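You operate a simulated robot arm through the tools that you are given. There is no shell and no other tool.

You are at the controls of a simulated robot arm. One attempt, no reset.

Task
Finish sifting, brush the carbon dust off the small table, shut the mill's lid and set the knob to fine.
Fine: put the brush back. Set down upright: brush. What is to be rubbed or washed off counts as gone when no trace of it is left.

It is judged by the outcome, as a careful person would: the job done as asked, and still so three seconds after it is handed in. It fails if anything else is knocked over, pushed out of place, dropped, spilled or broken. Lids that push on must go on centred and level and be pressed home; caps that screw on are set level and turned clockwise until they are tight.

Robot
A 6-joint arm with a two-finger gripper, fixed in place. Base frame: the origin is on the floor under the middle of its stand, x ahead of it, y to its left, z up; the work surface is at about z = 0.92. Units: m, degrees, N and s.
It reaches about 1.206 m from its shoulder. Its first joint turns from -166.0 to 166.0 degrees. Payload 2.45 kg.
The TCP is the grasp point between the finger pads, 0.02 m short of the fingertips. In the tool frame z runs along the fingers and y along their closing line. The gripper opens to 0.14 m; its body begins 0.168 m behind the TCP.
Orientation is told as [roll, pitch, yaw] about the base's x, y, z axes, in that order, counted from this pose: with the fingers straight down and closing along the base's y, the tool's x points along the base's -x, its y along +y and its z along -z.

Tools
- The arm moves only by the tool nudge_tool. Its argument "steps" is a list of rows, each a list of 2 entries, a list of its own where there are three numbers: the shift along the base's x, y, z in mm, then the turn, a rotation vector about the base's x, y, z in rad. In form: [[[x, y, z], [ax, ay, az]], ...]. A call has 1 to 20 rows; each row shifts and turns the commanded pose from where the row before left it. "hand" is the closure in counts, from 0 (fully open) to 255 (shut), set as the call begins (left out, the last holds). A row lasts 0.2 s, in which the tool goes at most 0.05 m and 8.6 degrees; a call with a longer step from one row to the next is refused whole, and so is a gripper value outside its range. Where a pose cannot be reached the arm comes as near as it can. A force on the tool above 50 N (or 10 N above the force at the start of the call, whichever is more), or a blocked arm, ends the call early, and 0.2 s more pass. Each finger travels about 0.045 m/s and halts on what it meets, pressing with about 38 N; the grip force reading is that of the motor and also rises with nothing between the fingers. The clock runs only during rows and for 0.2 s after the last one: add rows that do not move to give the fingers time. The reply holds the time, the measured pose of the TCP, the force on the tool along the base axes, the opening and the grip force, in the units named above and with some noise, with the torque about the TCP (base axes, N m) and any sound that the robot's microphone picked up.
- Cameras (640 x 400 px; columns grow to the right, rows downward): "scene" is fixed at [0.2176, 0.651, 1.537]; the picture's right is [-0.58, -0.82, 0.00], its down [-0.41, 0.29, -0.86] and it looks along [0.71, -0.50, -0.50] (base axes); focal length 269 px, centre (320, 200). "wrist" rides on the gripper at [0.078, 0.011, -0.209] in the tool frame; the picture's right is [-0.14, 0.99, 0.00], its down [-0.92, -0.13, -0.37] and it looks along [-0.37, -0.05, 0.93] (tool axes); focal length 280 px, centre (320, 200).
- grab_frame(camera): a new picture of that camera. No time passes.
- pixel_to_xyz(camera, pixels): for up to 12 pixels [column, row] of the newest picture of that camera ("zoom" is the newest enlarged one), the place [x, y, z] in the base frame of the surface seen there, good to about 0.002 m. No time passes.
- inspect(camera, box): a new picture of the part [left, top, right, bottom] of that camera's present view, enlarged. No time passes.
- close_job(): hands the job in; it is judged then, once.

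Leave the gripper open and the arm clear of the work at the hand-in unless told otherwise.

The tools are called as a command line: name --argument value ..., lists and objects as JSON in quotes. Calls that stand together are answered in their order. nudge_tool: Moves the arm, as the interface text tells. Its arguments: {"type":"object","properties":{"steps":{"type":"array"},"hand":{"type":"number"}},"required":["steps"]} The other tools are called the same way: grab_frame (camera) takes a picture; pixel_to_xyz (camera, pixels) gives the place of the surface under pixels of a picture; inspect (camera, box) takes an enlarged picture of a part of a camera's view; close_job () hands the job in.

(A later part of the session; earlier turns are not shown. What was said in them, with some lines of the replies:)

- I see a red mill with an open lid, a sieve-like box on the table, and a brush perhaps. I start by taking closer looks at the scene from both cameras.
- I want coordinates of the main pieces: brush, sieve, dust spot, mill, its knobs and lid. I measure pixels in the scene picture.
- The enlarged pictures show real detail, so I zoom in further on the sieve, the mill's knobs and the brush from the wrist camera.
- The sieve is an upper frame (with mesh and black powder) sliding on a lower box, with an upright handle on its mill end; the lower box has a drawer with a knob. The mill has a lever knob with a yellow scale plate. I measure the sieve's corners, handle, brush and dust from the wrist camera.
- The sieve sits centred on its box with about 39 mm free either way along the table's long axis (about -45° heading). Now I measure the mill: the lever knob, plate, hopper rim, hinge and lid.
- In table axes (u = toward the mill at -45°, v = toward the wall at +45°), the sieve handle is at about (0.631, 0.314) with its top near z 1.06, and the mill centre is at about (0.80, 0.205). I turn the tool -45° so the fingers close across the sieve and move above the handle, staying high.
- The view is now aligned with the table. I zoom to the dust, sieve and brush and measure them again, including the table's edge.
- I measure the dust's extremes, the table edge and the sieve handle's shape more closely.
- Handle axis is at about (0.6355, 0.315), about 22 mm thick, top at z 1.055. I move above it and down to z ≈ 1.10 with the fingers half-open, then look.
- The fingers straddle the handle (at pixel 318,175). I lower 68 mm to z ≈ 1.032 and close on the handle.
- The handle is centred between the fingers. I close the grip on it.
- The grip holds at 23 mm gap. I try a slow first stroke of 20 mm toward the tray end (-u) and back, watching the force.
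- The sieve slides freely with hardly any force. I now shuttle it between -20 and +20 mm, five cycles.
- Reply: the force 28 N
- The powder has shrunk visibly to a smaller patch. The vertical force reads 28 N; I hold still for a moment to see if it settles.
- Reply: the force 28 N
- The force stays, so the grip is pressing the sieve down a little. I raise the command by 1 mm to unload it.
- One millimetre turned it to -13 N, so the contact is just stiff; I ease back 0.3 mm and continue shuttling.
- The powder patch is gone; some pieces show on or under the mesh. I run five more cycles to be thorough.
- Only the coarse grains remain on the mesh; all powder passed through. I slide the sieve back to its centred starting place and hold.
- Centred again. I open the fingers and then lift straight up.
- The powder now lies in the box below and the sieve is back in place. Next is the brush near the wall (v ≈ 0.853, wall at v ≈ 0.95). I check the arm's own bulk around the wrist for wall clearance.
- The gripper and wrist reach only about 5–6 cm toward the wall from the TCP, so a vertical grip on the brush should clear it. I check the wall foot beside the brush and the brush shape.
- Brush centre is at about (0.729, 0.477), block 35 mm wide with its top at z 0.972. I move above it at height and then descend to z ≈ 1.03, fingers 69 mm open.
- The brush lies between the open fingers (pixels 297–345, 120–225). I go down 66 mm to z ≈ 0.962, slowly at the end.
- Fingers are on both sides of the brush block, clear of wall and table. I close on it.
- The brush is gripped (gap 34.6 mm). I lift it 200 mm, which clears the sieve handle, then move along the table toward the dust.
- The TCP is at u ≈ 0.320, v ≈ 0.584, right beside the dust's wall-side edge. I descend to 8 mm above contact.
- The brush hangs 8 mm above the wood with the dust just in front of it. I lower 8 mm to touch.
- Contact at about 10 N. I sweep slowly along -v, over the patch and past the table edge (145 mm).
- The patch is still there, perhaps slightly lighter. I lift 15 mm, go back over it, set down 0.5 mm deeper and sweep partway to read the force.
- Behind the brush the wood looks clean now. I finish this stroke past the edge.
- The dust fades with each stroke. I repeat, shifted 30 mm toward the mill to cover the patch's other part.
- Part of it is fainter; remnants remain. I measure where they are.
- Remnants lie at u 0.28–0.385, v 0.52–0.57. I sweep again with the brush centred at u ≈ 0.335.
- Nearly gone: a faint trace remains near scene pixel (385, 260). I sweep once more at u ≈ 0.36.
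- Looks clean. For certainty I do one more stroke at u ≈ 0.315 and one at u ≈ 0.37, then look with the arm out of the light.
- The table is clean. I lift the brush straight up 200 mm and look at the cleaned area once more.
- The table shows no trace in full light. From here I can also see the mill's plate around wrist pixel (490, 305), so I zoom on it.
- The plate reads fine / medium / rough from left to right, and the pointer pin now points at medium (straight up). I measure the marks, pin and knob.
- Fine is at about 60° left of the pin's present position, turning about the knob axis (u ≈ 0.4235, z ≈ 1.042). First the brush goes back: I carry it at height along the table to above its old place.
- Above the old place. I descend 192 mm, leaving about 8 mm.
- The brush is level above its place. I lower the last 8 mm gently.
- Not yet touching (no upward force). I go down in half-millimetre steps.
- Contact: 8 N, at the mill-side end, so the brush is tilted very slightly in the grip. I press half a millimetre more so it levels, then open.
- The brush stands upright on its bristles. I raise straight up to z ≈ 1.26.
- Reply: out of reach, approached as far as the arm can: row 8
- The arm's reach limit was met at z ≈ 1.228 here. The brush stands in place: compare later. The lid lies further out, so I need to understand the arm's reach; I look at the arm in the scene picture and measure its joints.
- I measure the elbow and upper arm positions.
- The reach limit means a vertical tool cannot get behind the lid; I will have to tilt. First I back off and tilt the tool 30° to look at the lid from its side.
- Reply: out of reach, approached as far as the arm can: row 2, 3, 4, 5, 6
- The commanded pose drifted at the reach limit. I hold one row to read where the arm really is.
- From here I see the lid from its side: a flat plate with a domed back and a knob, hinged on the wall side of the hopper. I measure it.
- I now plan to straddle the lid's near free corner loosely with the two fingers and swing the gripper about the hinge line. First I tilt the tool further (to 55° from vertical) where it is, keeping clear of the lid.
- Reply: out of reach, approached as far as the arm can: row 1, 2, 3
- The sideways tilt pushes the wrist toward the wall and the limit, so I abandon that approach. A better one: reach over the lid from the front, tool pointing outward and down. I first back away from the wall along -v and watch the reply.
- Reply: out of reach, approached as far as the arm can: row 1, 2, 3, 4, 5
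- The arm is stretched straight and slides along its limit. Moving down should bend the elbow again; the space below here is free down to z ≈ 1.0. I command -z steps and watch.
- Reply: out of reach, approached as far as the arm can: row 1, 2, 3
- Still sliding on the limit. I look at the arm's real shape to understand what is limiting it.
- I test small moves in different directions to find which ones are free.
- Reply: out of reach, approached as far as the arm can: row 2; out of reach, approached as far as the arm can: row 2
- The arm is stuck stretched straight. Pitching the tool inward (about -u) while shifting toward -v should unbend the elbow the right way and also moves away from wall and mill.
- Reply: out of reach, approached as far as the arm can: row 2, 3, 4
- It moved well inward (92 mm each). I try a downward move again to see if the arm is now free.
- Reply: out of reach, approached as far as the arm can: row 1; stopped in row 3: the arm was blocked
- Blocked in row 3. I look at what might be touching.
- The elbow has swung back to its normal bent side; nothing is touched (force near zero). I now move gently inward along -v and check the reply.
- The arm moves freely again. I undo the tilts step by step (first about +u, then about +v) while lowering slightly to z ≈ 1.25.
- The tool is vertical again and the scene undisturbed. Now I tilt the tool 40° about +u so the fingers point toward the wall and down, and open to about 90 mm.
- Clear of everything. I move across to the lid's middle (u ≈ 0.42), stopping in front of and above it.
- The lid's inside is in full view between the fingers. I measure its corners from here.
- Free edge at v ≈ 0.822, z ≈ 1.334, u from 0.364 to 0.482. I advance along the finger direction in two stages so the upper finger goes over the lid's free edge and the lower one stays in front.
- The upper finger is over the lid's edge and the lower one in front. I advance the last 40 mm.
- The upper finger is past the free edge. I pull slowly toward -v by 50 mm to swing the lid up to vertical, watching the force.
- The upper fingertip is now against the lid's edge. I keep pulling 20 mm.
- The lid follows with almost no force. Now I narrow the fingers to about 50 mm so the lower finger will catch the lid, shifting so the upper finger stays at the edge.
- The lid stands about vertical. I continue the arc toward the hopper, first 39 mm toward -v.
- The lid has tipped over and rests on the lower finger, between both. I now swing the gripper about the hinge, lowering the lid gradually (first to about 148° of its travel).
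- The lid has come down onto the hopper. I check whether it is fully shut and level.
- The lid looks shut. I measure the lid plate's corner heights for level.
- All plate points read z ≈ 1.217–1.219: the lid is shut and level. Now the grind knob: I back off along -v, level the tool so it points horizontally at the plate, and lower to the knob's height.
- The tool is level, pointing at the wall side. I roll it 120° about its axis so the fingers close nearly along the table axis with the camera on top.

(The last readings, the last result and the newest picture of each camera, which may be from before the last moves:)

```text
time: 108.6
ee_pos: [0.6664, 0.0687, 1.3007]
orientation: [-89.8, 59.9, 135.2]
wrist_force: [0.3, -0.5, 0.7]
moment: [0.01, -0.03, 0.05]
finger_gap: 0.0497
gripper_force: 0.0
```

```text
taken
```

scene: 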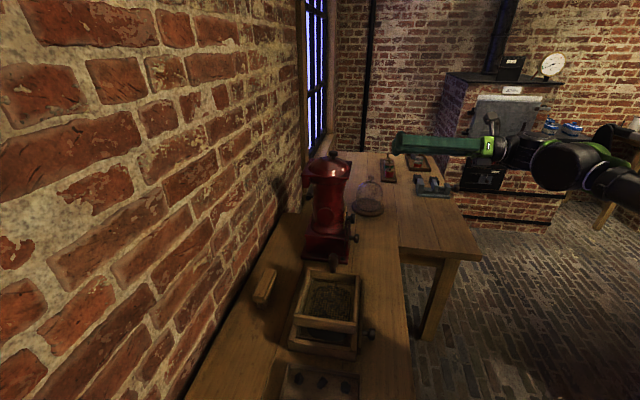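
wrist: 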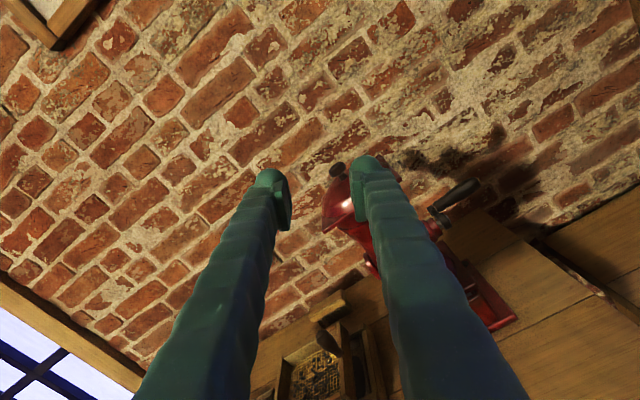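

The roll worked without limits. I lower toward the knob's height, stopping at z ≈ 1.09 to look.

nudge_tool --steps '[[[0, 0, -30], [0, 0, 0]], [[0, 0, -30], [0, 0, 0]], [[0, 0, -30], [0, 0, 0]], [[0, 0, -30], [0, 0, 0]], [[0, 0, -30], [0, 0, 0]], [[0, 0, -30], [0, 0, 0]], [[0, 0, -30], [0, 0, 0]], [[0, 0, 0], [0, 0, 0]]]' --hand 146

grab_frame --camera "scene"

grab_frame --camera "wrist"

```text
time: 110.4
ee_pos: [0.666, 0.068, 1.0902]
orientation: [-89.8, 60.0, 135.2]
wrist_force: [-0.6, -0.4, 0.3]
moment: [0.02, 0.0, -0.02]
finger_gap: 0.0597
gripper_force: 0.1
```

```text
taken
```

scene: 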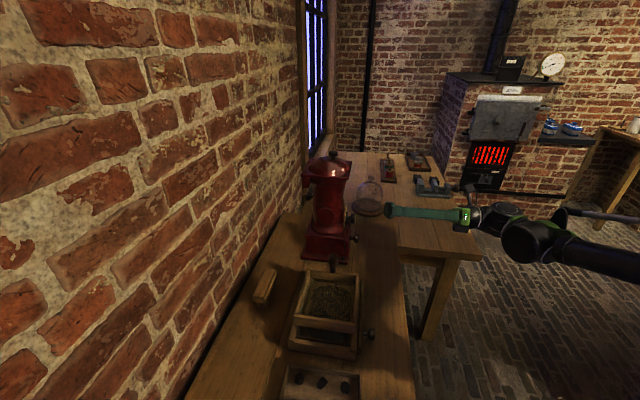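

```text
taken
```

wrist: 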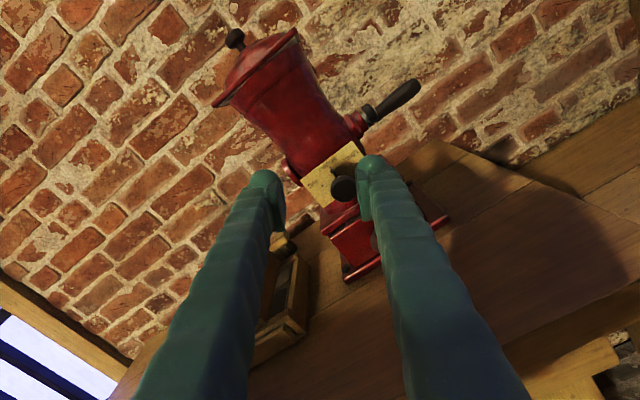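

Knob and scale plate are in view at about (343, 188). I zoom and measure the knob's centre and the marks from here.

inspect --camera "wrist" --box '[290, 130, 390, 230]'

pixel_to_xyz --camera "wrist" --pixels '[[343, 188], [338, 184], [350, 192], [343, 180], [341, 195]]'

```text
4.00 times, centred on (340, 180) of wrist
```

zoom: 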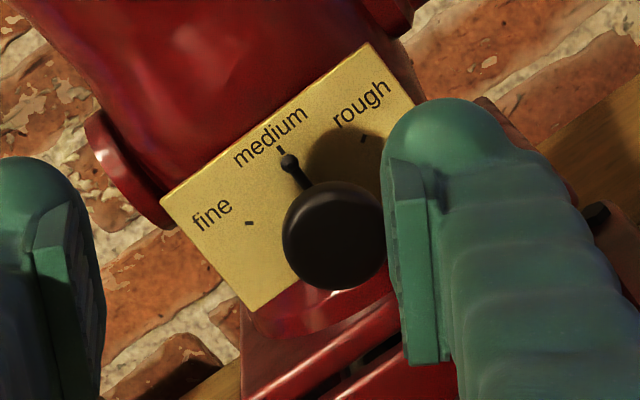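

```text
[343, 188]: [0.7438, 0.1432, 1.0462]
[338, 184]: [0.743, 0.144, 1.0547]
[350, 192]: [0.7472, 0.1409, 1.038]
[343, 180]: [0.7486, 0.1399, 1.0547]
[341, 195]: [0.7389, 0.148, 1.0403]
```

Reading: pin at medium; fine lies to the left. I measure the knob's edges to find its axis.

inspect --camera "wrist" --box '[290, 130, 390, 230]'

pixel_to_xyz --camera "zoom" --pixels '[[335, 238], [292, 238], [378, 238], [335, 193], [335, 283], [288, 160], [249, 223], [281, 150], [363, 140], [300, 175]]'

```text
4.00 times, centred on (340, 180) of wrist
```

zoom: 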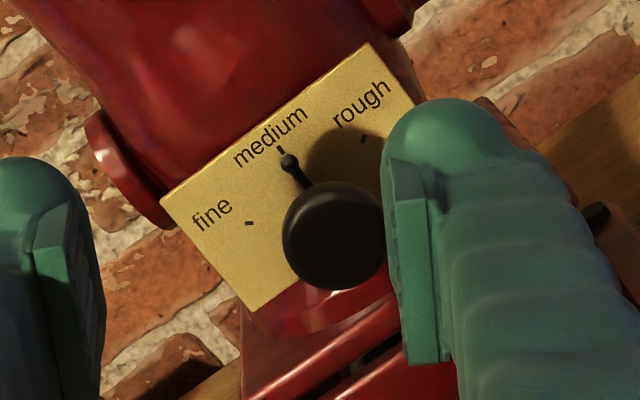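

```text
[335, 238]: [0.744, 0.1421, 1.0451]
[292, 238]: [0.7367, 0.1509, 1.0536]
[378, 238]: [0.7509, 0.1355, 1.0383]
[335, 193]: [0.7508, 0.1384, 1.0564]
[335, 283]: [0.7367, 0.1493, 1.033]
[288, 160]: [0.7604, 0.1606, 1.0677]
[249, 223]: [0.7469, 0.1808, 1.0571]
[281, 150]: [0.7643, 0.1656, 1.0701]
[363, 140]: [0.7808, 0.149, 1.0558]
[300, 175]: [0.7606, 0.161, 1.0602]
```

The knob axis is at u ≈ 0.424, z ≈ 1.0445, front face at v ≈ 0.627. I lower 46 mm and align, then look again.

nudge_tool --steps '[[[1, -1, -20], [0, 0, 0]], [[0, 0, -20], [0, 0, 0]], [[0, 0, -5.7], [0, 0, 0]], [[0, 0, 0], [0, 0, 0]]]'

grab_frame --camera "wrist"

inspect --camera "scene" --box '[320, 170, 460, 270]'

```text
time: 111.4
ee_pos: [0.6683, 0.0676, 1.0447]
orientation: [-89.8, 59.9, 135.2]
wrist_force: [-0.1, 0.2, 0.9]
moment: [-0.02, -0.04, 0.02]
finger_gap: 0.0599
gripper_force: 0.1
```

```text
taken
```

wrist: 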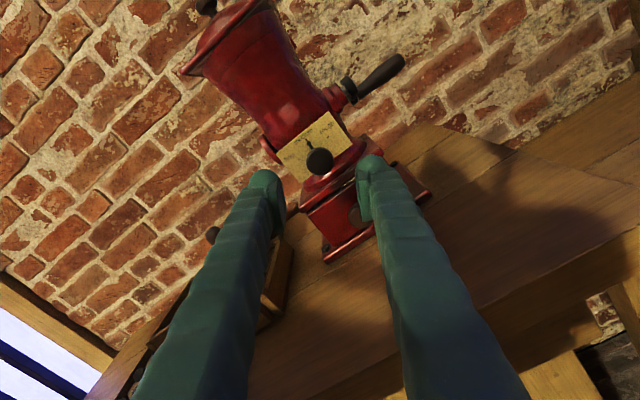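

```text
4.00 times, centred on (390, 220) of scene
```

zoom: 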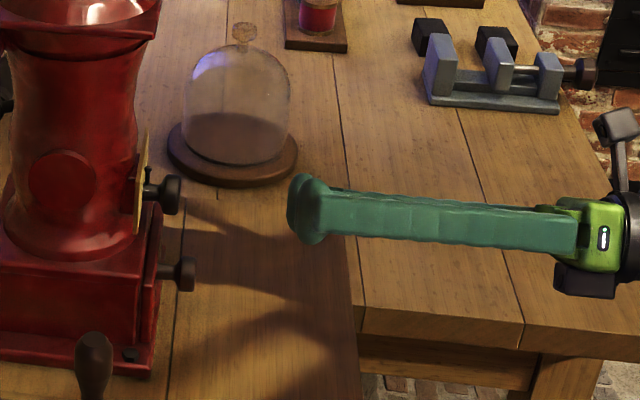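

Aligned in height. I advance 75 mm toward the knob, then look closely.

nudge_tool --steps '[[[10.6, 10.6, 0], [0, 0, 0]], [[10.6, 10.6, 0], [0, 0, 0]], [[10.6, 10.6, 0], [0, 0, 0]], [[10.6, 10.6, 0], [0, 0, 0]], [[10.6, 10.6, 0], [0, 0, 0]], [[0, 0, 0], [0, 0, 0]]]'

inspect --camera "wrist" --box '[220, 80, 420, 240]'

inspect --camera "scene" --box '[330, 190, 410, 260]'

```text
time: 112.8
ee_pos: [0.7215, 0.1206, 1.043]
orientation: [-89.7, 59.9, 135.3]
wrist_force: [-0.7, 0.8, -0.7]
moment: [0.0, 0.0, -0.01]
finger_gap: 0.0597
gripper_force: 0.0
```

```text
2.50 times, centred on (320, 160) of wrist
```

zoom: 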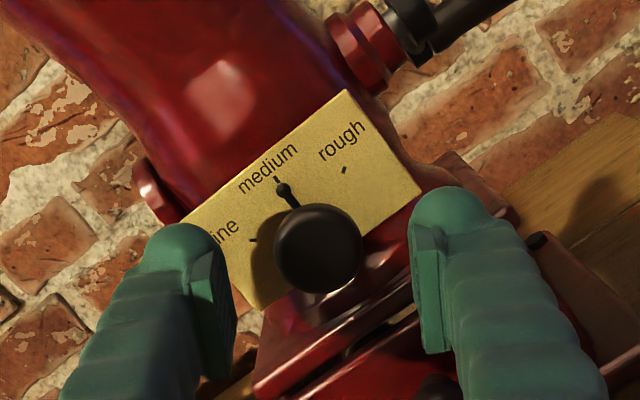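

```text
5.71 times, centred on (370, 225) of scene
```

zoom: 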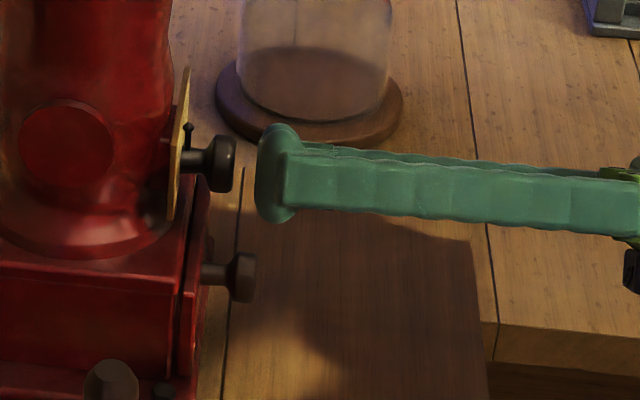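

The knob is centred between the fingers. I advance 30 mm more so the pads flank the knob head, tips about 12 mm short of the plate.

nudge_tool --steps '[[[7.07, 7.07, 0], [0, 0, 0]], [[7.07, 7.07, 0], [0, 0, 0]], [[6, 6, 0], [0, 0, 0]], [[0, 0, 0], [0, 0, 0]]]'

inspect --camera "wrist" --box '[220, 80, 420, 240]'

inspect --camera "scene" --box '[330, 190, 410, 260]'

```text
time: 113.8
ee_pos: [0.741, 0.1407, 1.0458]
orientation: [-89.8, 59.9, 135.1]
wrist_force: [0.2, -1.0, 0.1]
moment: [0.0, -0.01, 0.03]
finger_gap: 0.0597
gripper_force: 0.0
```

```text
2.50 times, centred on (320, 160) of wrist
```

zoom: 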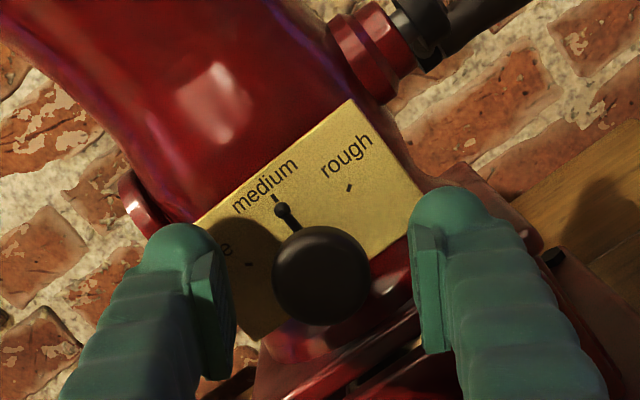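

```text
5.71 times, centred on (370, 225) of scene
```

zoom: 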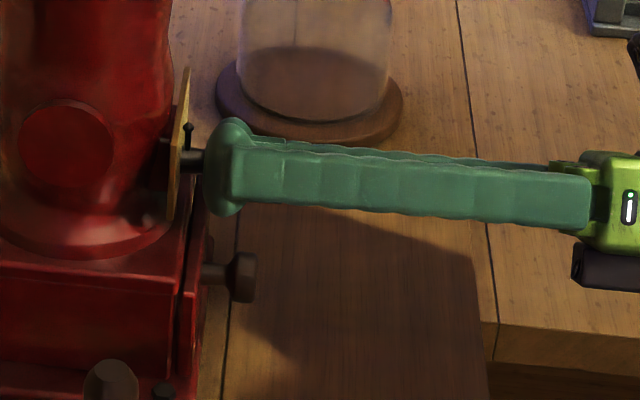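

The pads flank the knob head and stay clear of pin and plate. I close on the knob.

nudge_tool --steps '[[[0, 0, 0], [0, 0, 0]], [[0, 0, 0], [0, 0, 0]], [[0, 0, 0], [0, 0, 0]], [[0, 0, 0], [0, 0, 0]]]' --hand 255

inspect --camera "wrist" --box '[220, 80, 420, 240]'

```text
time: 114.8
ee_pos: [0.7411, 0.1403, 1.0444]
orientation: [-89.6, 59.9, 135.2]
wrist_force: [3.1, -0.5, -2.3]
moment: [-0.03, 0.05, -0.06]
finger_gap: 0.0308
gripper_force: 45.4
```

```text
2.50 times, centred on (320, 160) of wrist
```

zoom: 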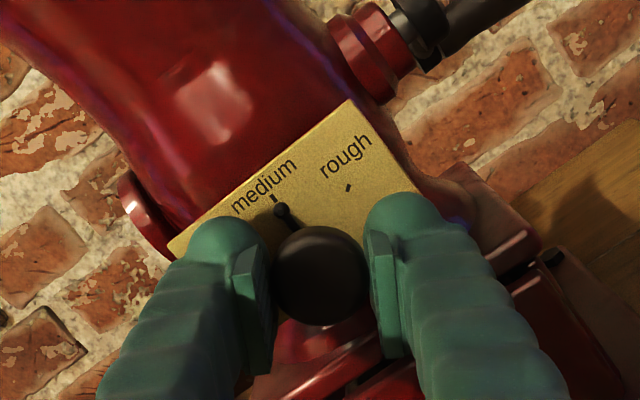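

Gripped (31 mm). I turn the knob counter-clockwise (about -v) by 20° first and look.

nudge_tool --steps '[[[0, 0, 0], [-0.0617, -0.0617, 0]], [[0, 0, 0], [-0.0617, -0.0617, 0]], [[0, 0, 0], [-0.0617, -0.0617, 0]], [[0, 0, 0], [-0.0617, -0.0617, 0]], [[0, 0, 0], [0, 0, 0]]]'

inspect --camera "wrist" --box '[220, 80, 420, 240]'

```text
time: 116.0
ee_pos: [0.7411, 0.1401, 1.043]
orientation: [-89.8, 79.9, 135.1]
wrist_force: [3.2, -9.7, 3.4]
moment: [0.1, -0.09, -0.16]
finger_gap: 0.0307
gripper_force: 45.2
```

```text
2.50 times, centred on (320, 160) of wrist
```

zoom: 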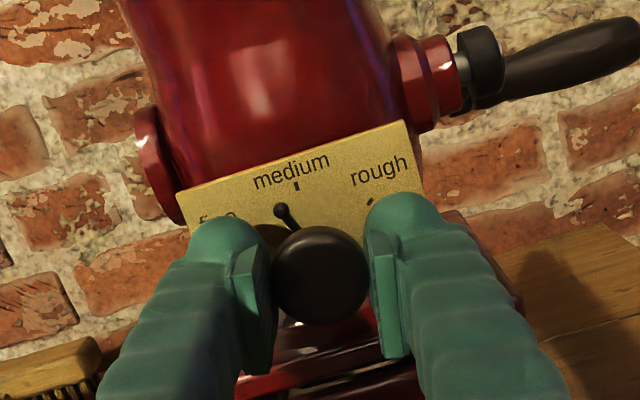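

The pin turns with the grip and has left medium toward fine. I turn another 40°.

nudge_tool --steps '[[[0, 0, 0], [-0.0617, -0.0617, 0]], [[0, 0, 0], [-0.0617, -0.0617, 0]], [[0, 0, 0], [-0.0617, -0.0617, 0]], [[0, 0, 0], [-0.0617, -0.0617, 0]], [[0, 0, 0], [-0.0617, -0.0617, 0]], [[0, 0, 0], [-0.0617, -0.0617, 0]], [[0, 0, 0], [-0.0617, -0.0617, 0]], [[0, 0, 0], [-0.0617, -0.0617, 0]], [[0, 0, 0], [0, 0, 0]]]'

inspect --camera "wrist" --box '[220, 80, 420, 240]'

inspect --camera "wrist" --box '[270, 130, 350, 190]'

```text
time: 118.0
ee_pos: [0.7418, 0.1414, 1.0442]
orientation: [90.0, 60.1, -45.1]
wrist_force: [-1.1, -18.2, 7.6]
moment: [0.48, 0.19, -0.11]
finger_gap: 0.0306
gripper_force: 44.6
```

```text
2.50 times, centred on (320, 160) of wrist
```

zoom: 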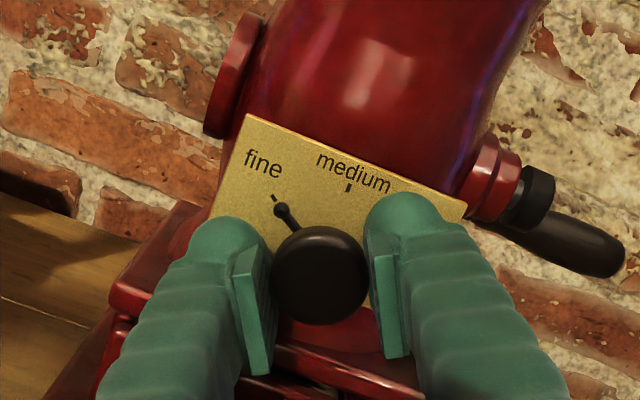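

```text
6.67 times, centred on (310, 160) of wrist
```

zoom: 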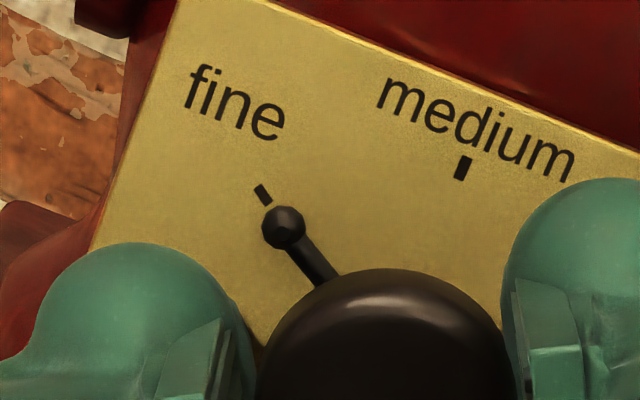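

The pin now points at the fine mark just as it did at medium before. I open the fingers and check that it stays.

nudge_tool --steps '[[[0, 0, 0], [0, 0, 0]], [[0, 0, 0], [0, 0, 0]], [[0, 0, 0], [0, 0, 0]]]' --hand 146

inspect --camera "wrist" --box '[220, 80, 420, 240]'

```text
time: 118.8
ee_pos: [0.7411, 0.1419, 1.0438]
orientation: [90.0, 60.1, -45.2]
wrist_force: [0.8, 0.5, 0.0]
moment: [-0.03, 0.01, -0.03]
finger_gap: 0.0598
gripper_force: 0.2
```

```text
2.50 times, centred on (320, 160) of wrist
```

zoom: 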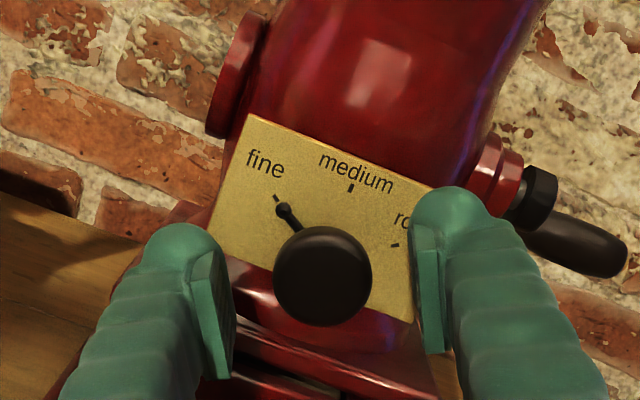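

It stays at fine. I back straight off along -v and then measure the pin against the marks.

nudge_tool --steps '[[[-10, -10, 0], [0, 0, 0]], [[-20, -20, 0], [0, 0, 0]], [[-20, -20, 0], [0, 0, 0]], [[-20, -20, 0], [0, 0, 0]], [[-20, -20, 0], [0, 0, 0]], [[0, 0, 0], [0, 0, 0]]]'

grab_frame --camera "wrist"

inspect --camera "wrist" --box '[280, 120, 360, 190]'

grab_frame --camera "scene"

```text
time: 120.2
ee_pos: [0.6503, 0.0521, 1.0452]
orientation: [89.7, 60.0, -45.1]
wrist_force: [0.5, 0.9, 0.0]
moment: [-0.01, 0.0, 0.02]
finger_gap: 0.0596
gripper_force: 0.1
```

```text
taken
```

wrist: 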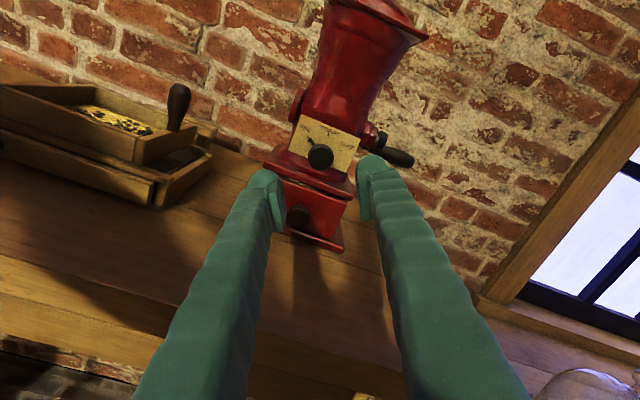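

```text
5.71 times, centred on (320, 155) of wrist
```

zoom: 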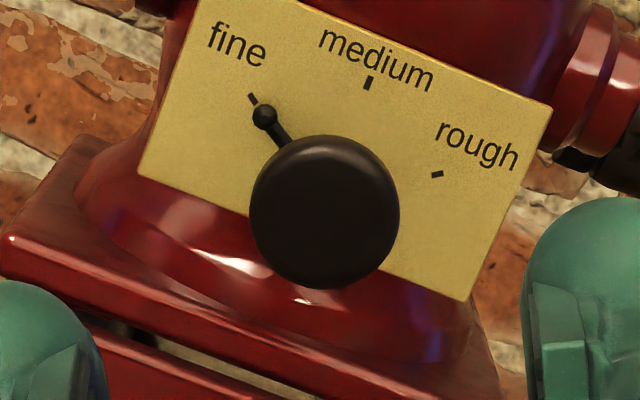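

```text
taken
```

scene: 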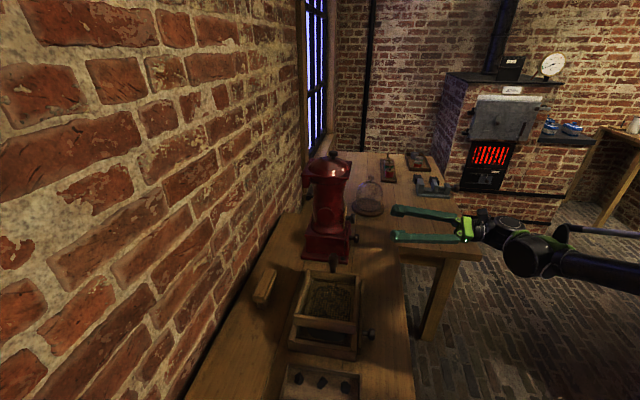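

The pin points at fine. I measure pin tip and mark to be sure, then check all other items (lid, sieve, brush, dust area).

inspect --camera "wrist" --box '[280, 120, 360, 190]'

pixel_to_xyz --camera "zoom" --pixels '[[264, 116], [252, 97], [283, 138], [369, 82], [437, 174], [324, 212]]'

inspect --camera "scene" --box '[240, 230, 440, 390]'

inspect --camera "scene" --box '[290, 140, 380, 270]'

```text
5.71 times, centred on (320, 155) of wrist
```

zoom: 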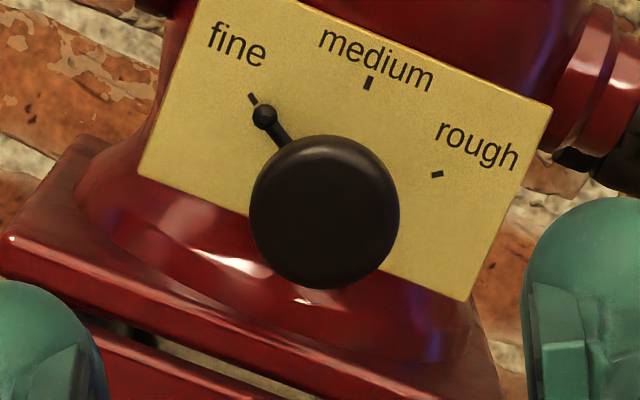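

```text
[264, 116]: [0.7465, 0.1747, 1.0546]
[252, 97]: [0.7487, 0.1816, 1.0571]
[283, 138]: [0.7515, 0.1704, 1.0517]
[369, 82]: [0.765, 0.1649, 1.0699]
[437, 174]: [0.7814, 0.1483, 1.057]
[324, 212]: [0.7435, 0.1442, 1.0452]
```

```text
2.50 times, centred on (340, 310) of scene
```

zoom: 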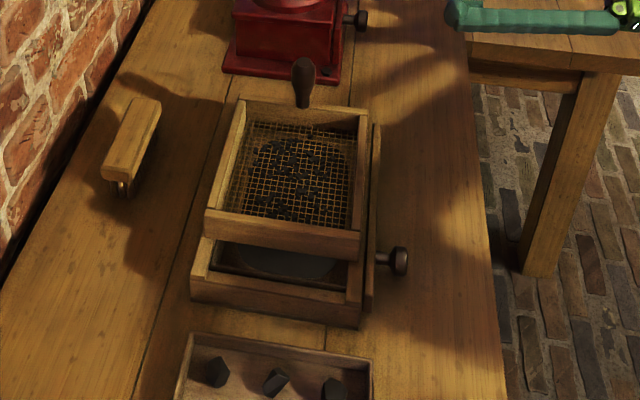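

```text
3.08 times, centred on (335, 205) of scene
```

zoom: 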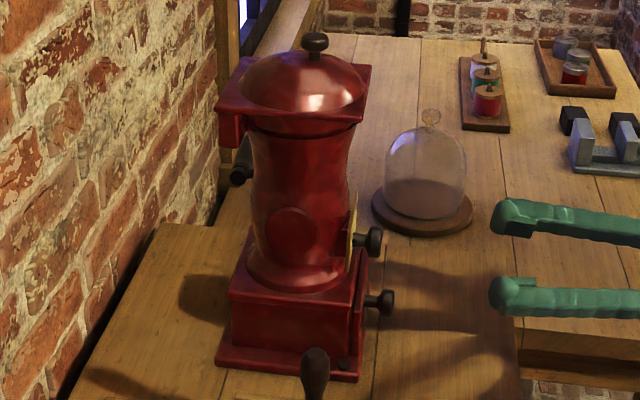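

Pin at 150° and fine mark at 149° from the right: set exactly. Now I raise the arm clear and open the gripper fully.

nudge_tool --steps '[[[-15, -15, 10], [0, 0, 0]], [[-10, -10, 30], [0, 0, 0]], [[0, 0, 35], [0, 0, 0]], [[0, 0, 35], [0, 0, 0]], [[0, 0, 35], [0, 0, 0]], [[0, 0, 35], [0, 0, 0]], [[0, 0, 35], [0, 0, 0]], [[0, 0, 35], [0, 0, 0]], [[0, 0, 0], [0, 0, 0]], [[0, 0, 0], [0, 0, 0]]]' --hand 0

grab_frame --camera "scene"

inspect --camera "scene" --box '[320, 220, 430, 320]'

inspect --camera "scene" --box '[235, 255, 305, 315]'

```text
time: 122.6
ee_pos: [0.6712, 0.0112, 1.3088]
orientation: [89.9, 59.9, -44.4]
wrist_force: [-0.5, 1.1, 0.2]
moment: [-0.02, 0.01, -0.03]
finger_gap: 0.1401
gripper_force: 0.0
stopped in row 10: the arm was blocked; the commanded pose is now the measured one
```

```text
taken
```

scene: 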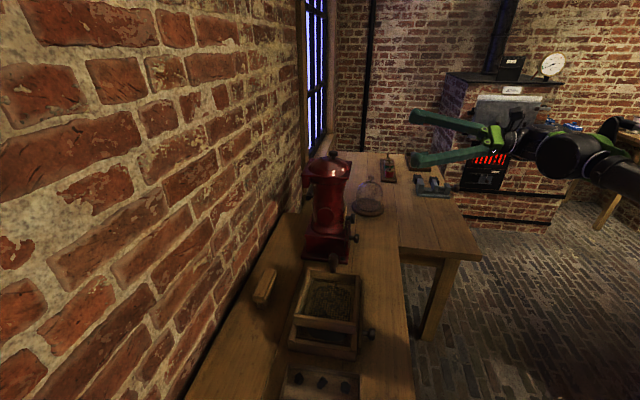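

```text
4.00 times, centred on (375, 270) of scene
```

zoom: 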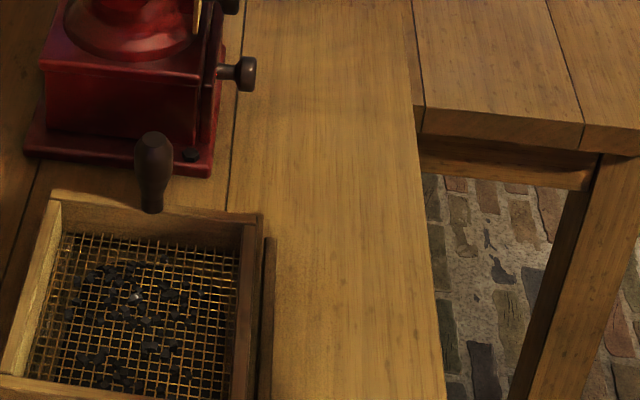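

```text
6.67 times, centred on (270, 285) of scene
```

zoom: 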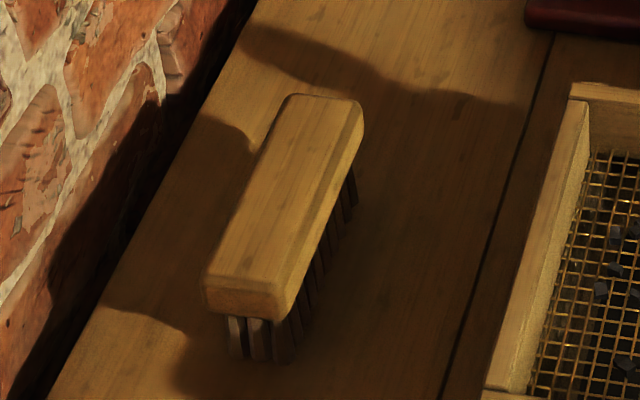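

The arm reported being blocked at the end (probably folded against itself); the tool reads no force. I hold still to check it is steady.

nudge_tool --steps '[[[0, 0, 0], [0, 0, 0]], [[0, 0, 0], [0, 0, 0]]]'

grab_frame --camera "wrist"

grab_frame --camera "scene"

```text
time: 123.2
ee_pos: [0.6708, 0.0094, 1.3088]
orientation: [89.9, 60.0, -44.5]
wrist_force: [0.6, -0.5, -0.5]
moment: [0.03, -0.03, -0.02]
finger_gap: 0.1401
gripper_force: 0.0
```

```text
taken
```

wrist: 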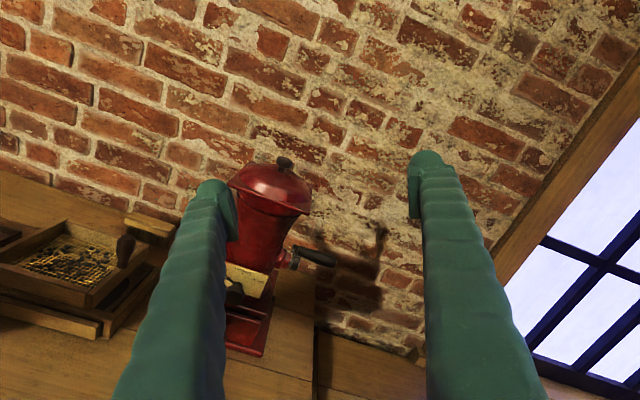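

```text
taken
```

scene: 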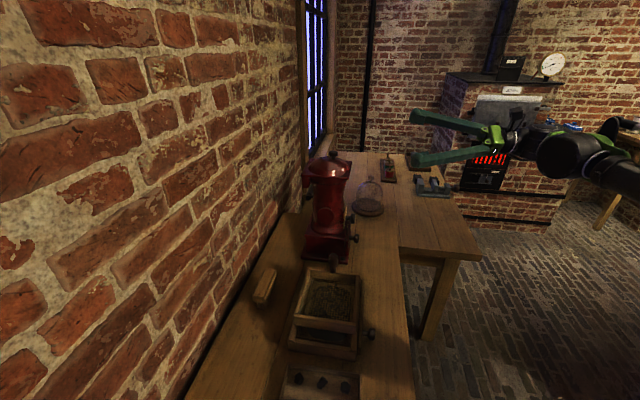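

The arm is steady and clear. I compare brush, sieve, mill and lid positions with the values from the start.

pixel_to_xyz --camera "scene" --pixels '[[262, 290], [335, 258], [370, 335], [330, 240], [356, 238], [373, 268], [384, 262], [327, 160], [265, 275], [268, 272]]'

inspect --camera "wrist" --box '[0, 200, 320, 400]'

inspect --camera "scene" --box '[360, 240, 410, 290]'

```text
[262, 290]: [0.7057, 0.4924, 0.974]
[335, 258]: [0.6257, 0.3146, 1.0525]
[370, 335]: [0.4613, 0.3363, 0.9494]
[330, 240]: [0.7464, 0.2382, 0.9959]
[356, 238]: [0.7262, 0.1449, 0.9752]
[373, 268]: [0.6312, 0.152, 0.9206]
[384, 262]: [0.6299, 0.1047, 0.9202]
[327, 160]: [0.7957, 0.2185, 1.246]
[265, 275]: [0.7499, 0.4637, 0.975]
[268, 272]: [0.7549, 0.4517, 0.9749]
```

```text
2.00 times, centred on (160, 300) of wrist
```

zoom: 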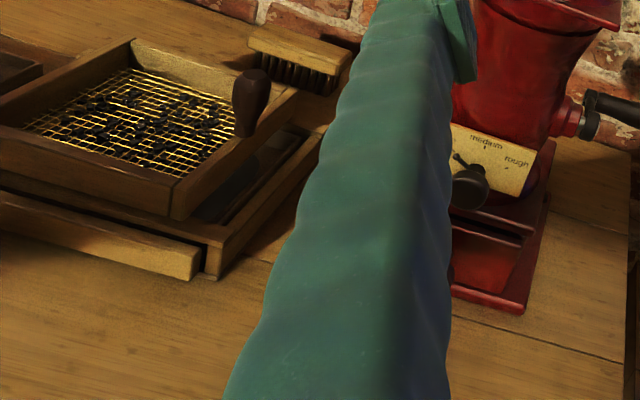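

```text
8.00 times, centred on (385, 265) of scene
```

zoom: 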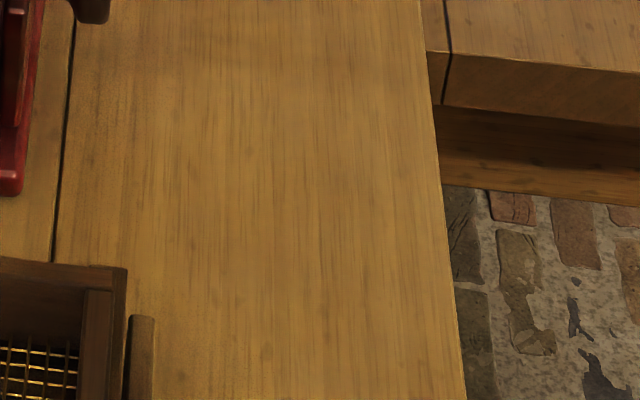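

Brush, sieve, drawer and mill all read the same places as at the start. The powder is sifted through, the table is spotless, the lid is shut and level and the pin is on fine. The gripper is open and clear, so I hand in.

close_job

```text
The job is handed in.
```

The job is done and handed in. I don't have the judge's verdict, only my own checks before handing in:

- **Sifting:** all the powder has gone through into the drawer. Only coarse grains are left on the mesh, and the sieve is back in its starting position.
- **Dust:** the carbon dust is brushed off the small table, with no trace left in full light.
- **Brush:** it stands upright on its bristles, within about 1 mm of where it started.
- **Mill lid:** it is shut and level, with every corner I measured within about 3 mm in height. It slipped off the finger and dropped the last part of the way, and I did not press it down afterwards.
- **Knob:** the pointer is on fine, within about 1° of the mark.

Twice the arm did not move as commanded. After I put the brush back, it stretched to its limit and needed several moves to free itself. At the very end it reported being blocked while backing away, probably because it was folded against itself. There was no force on the tool either time. The brush, sieve and mill still measured where they were at the start, but I couldn't see the area behind the robot.
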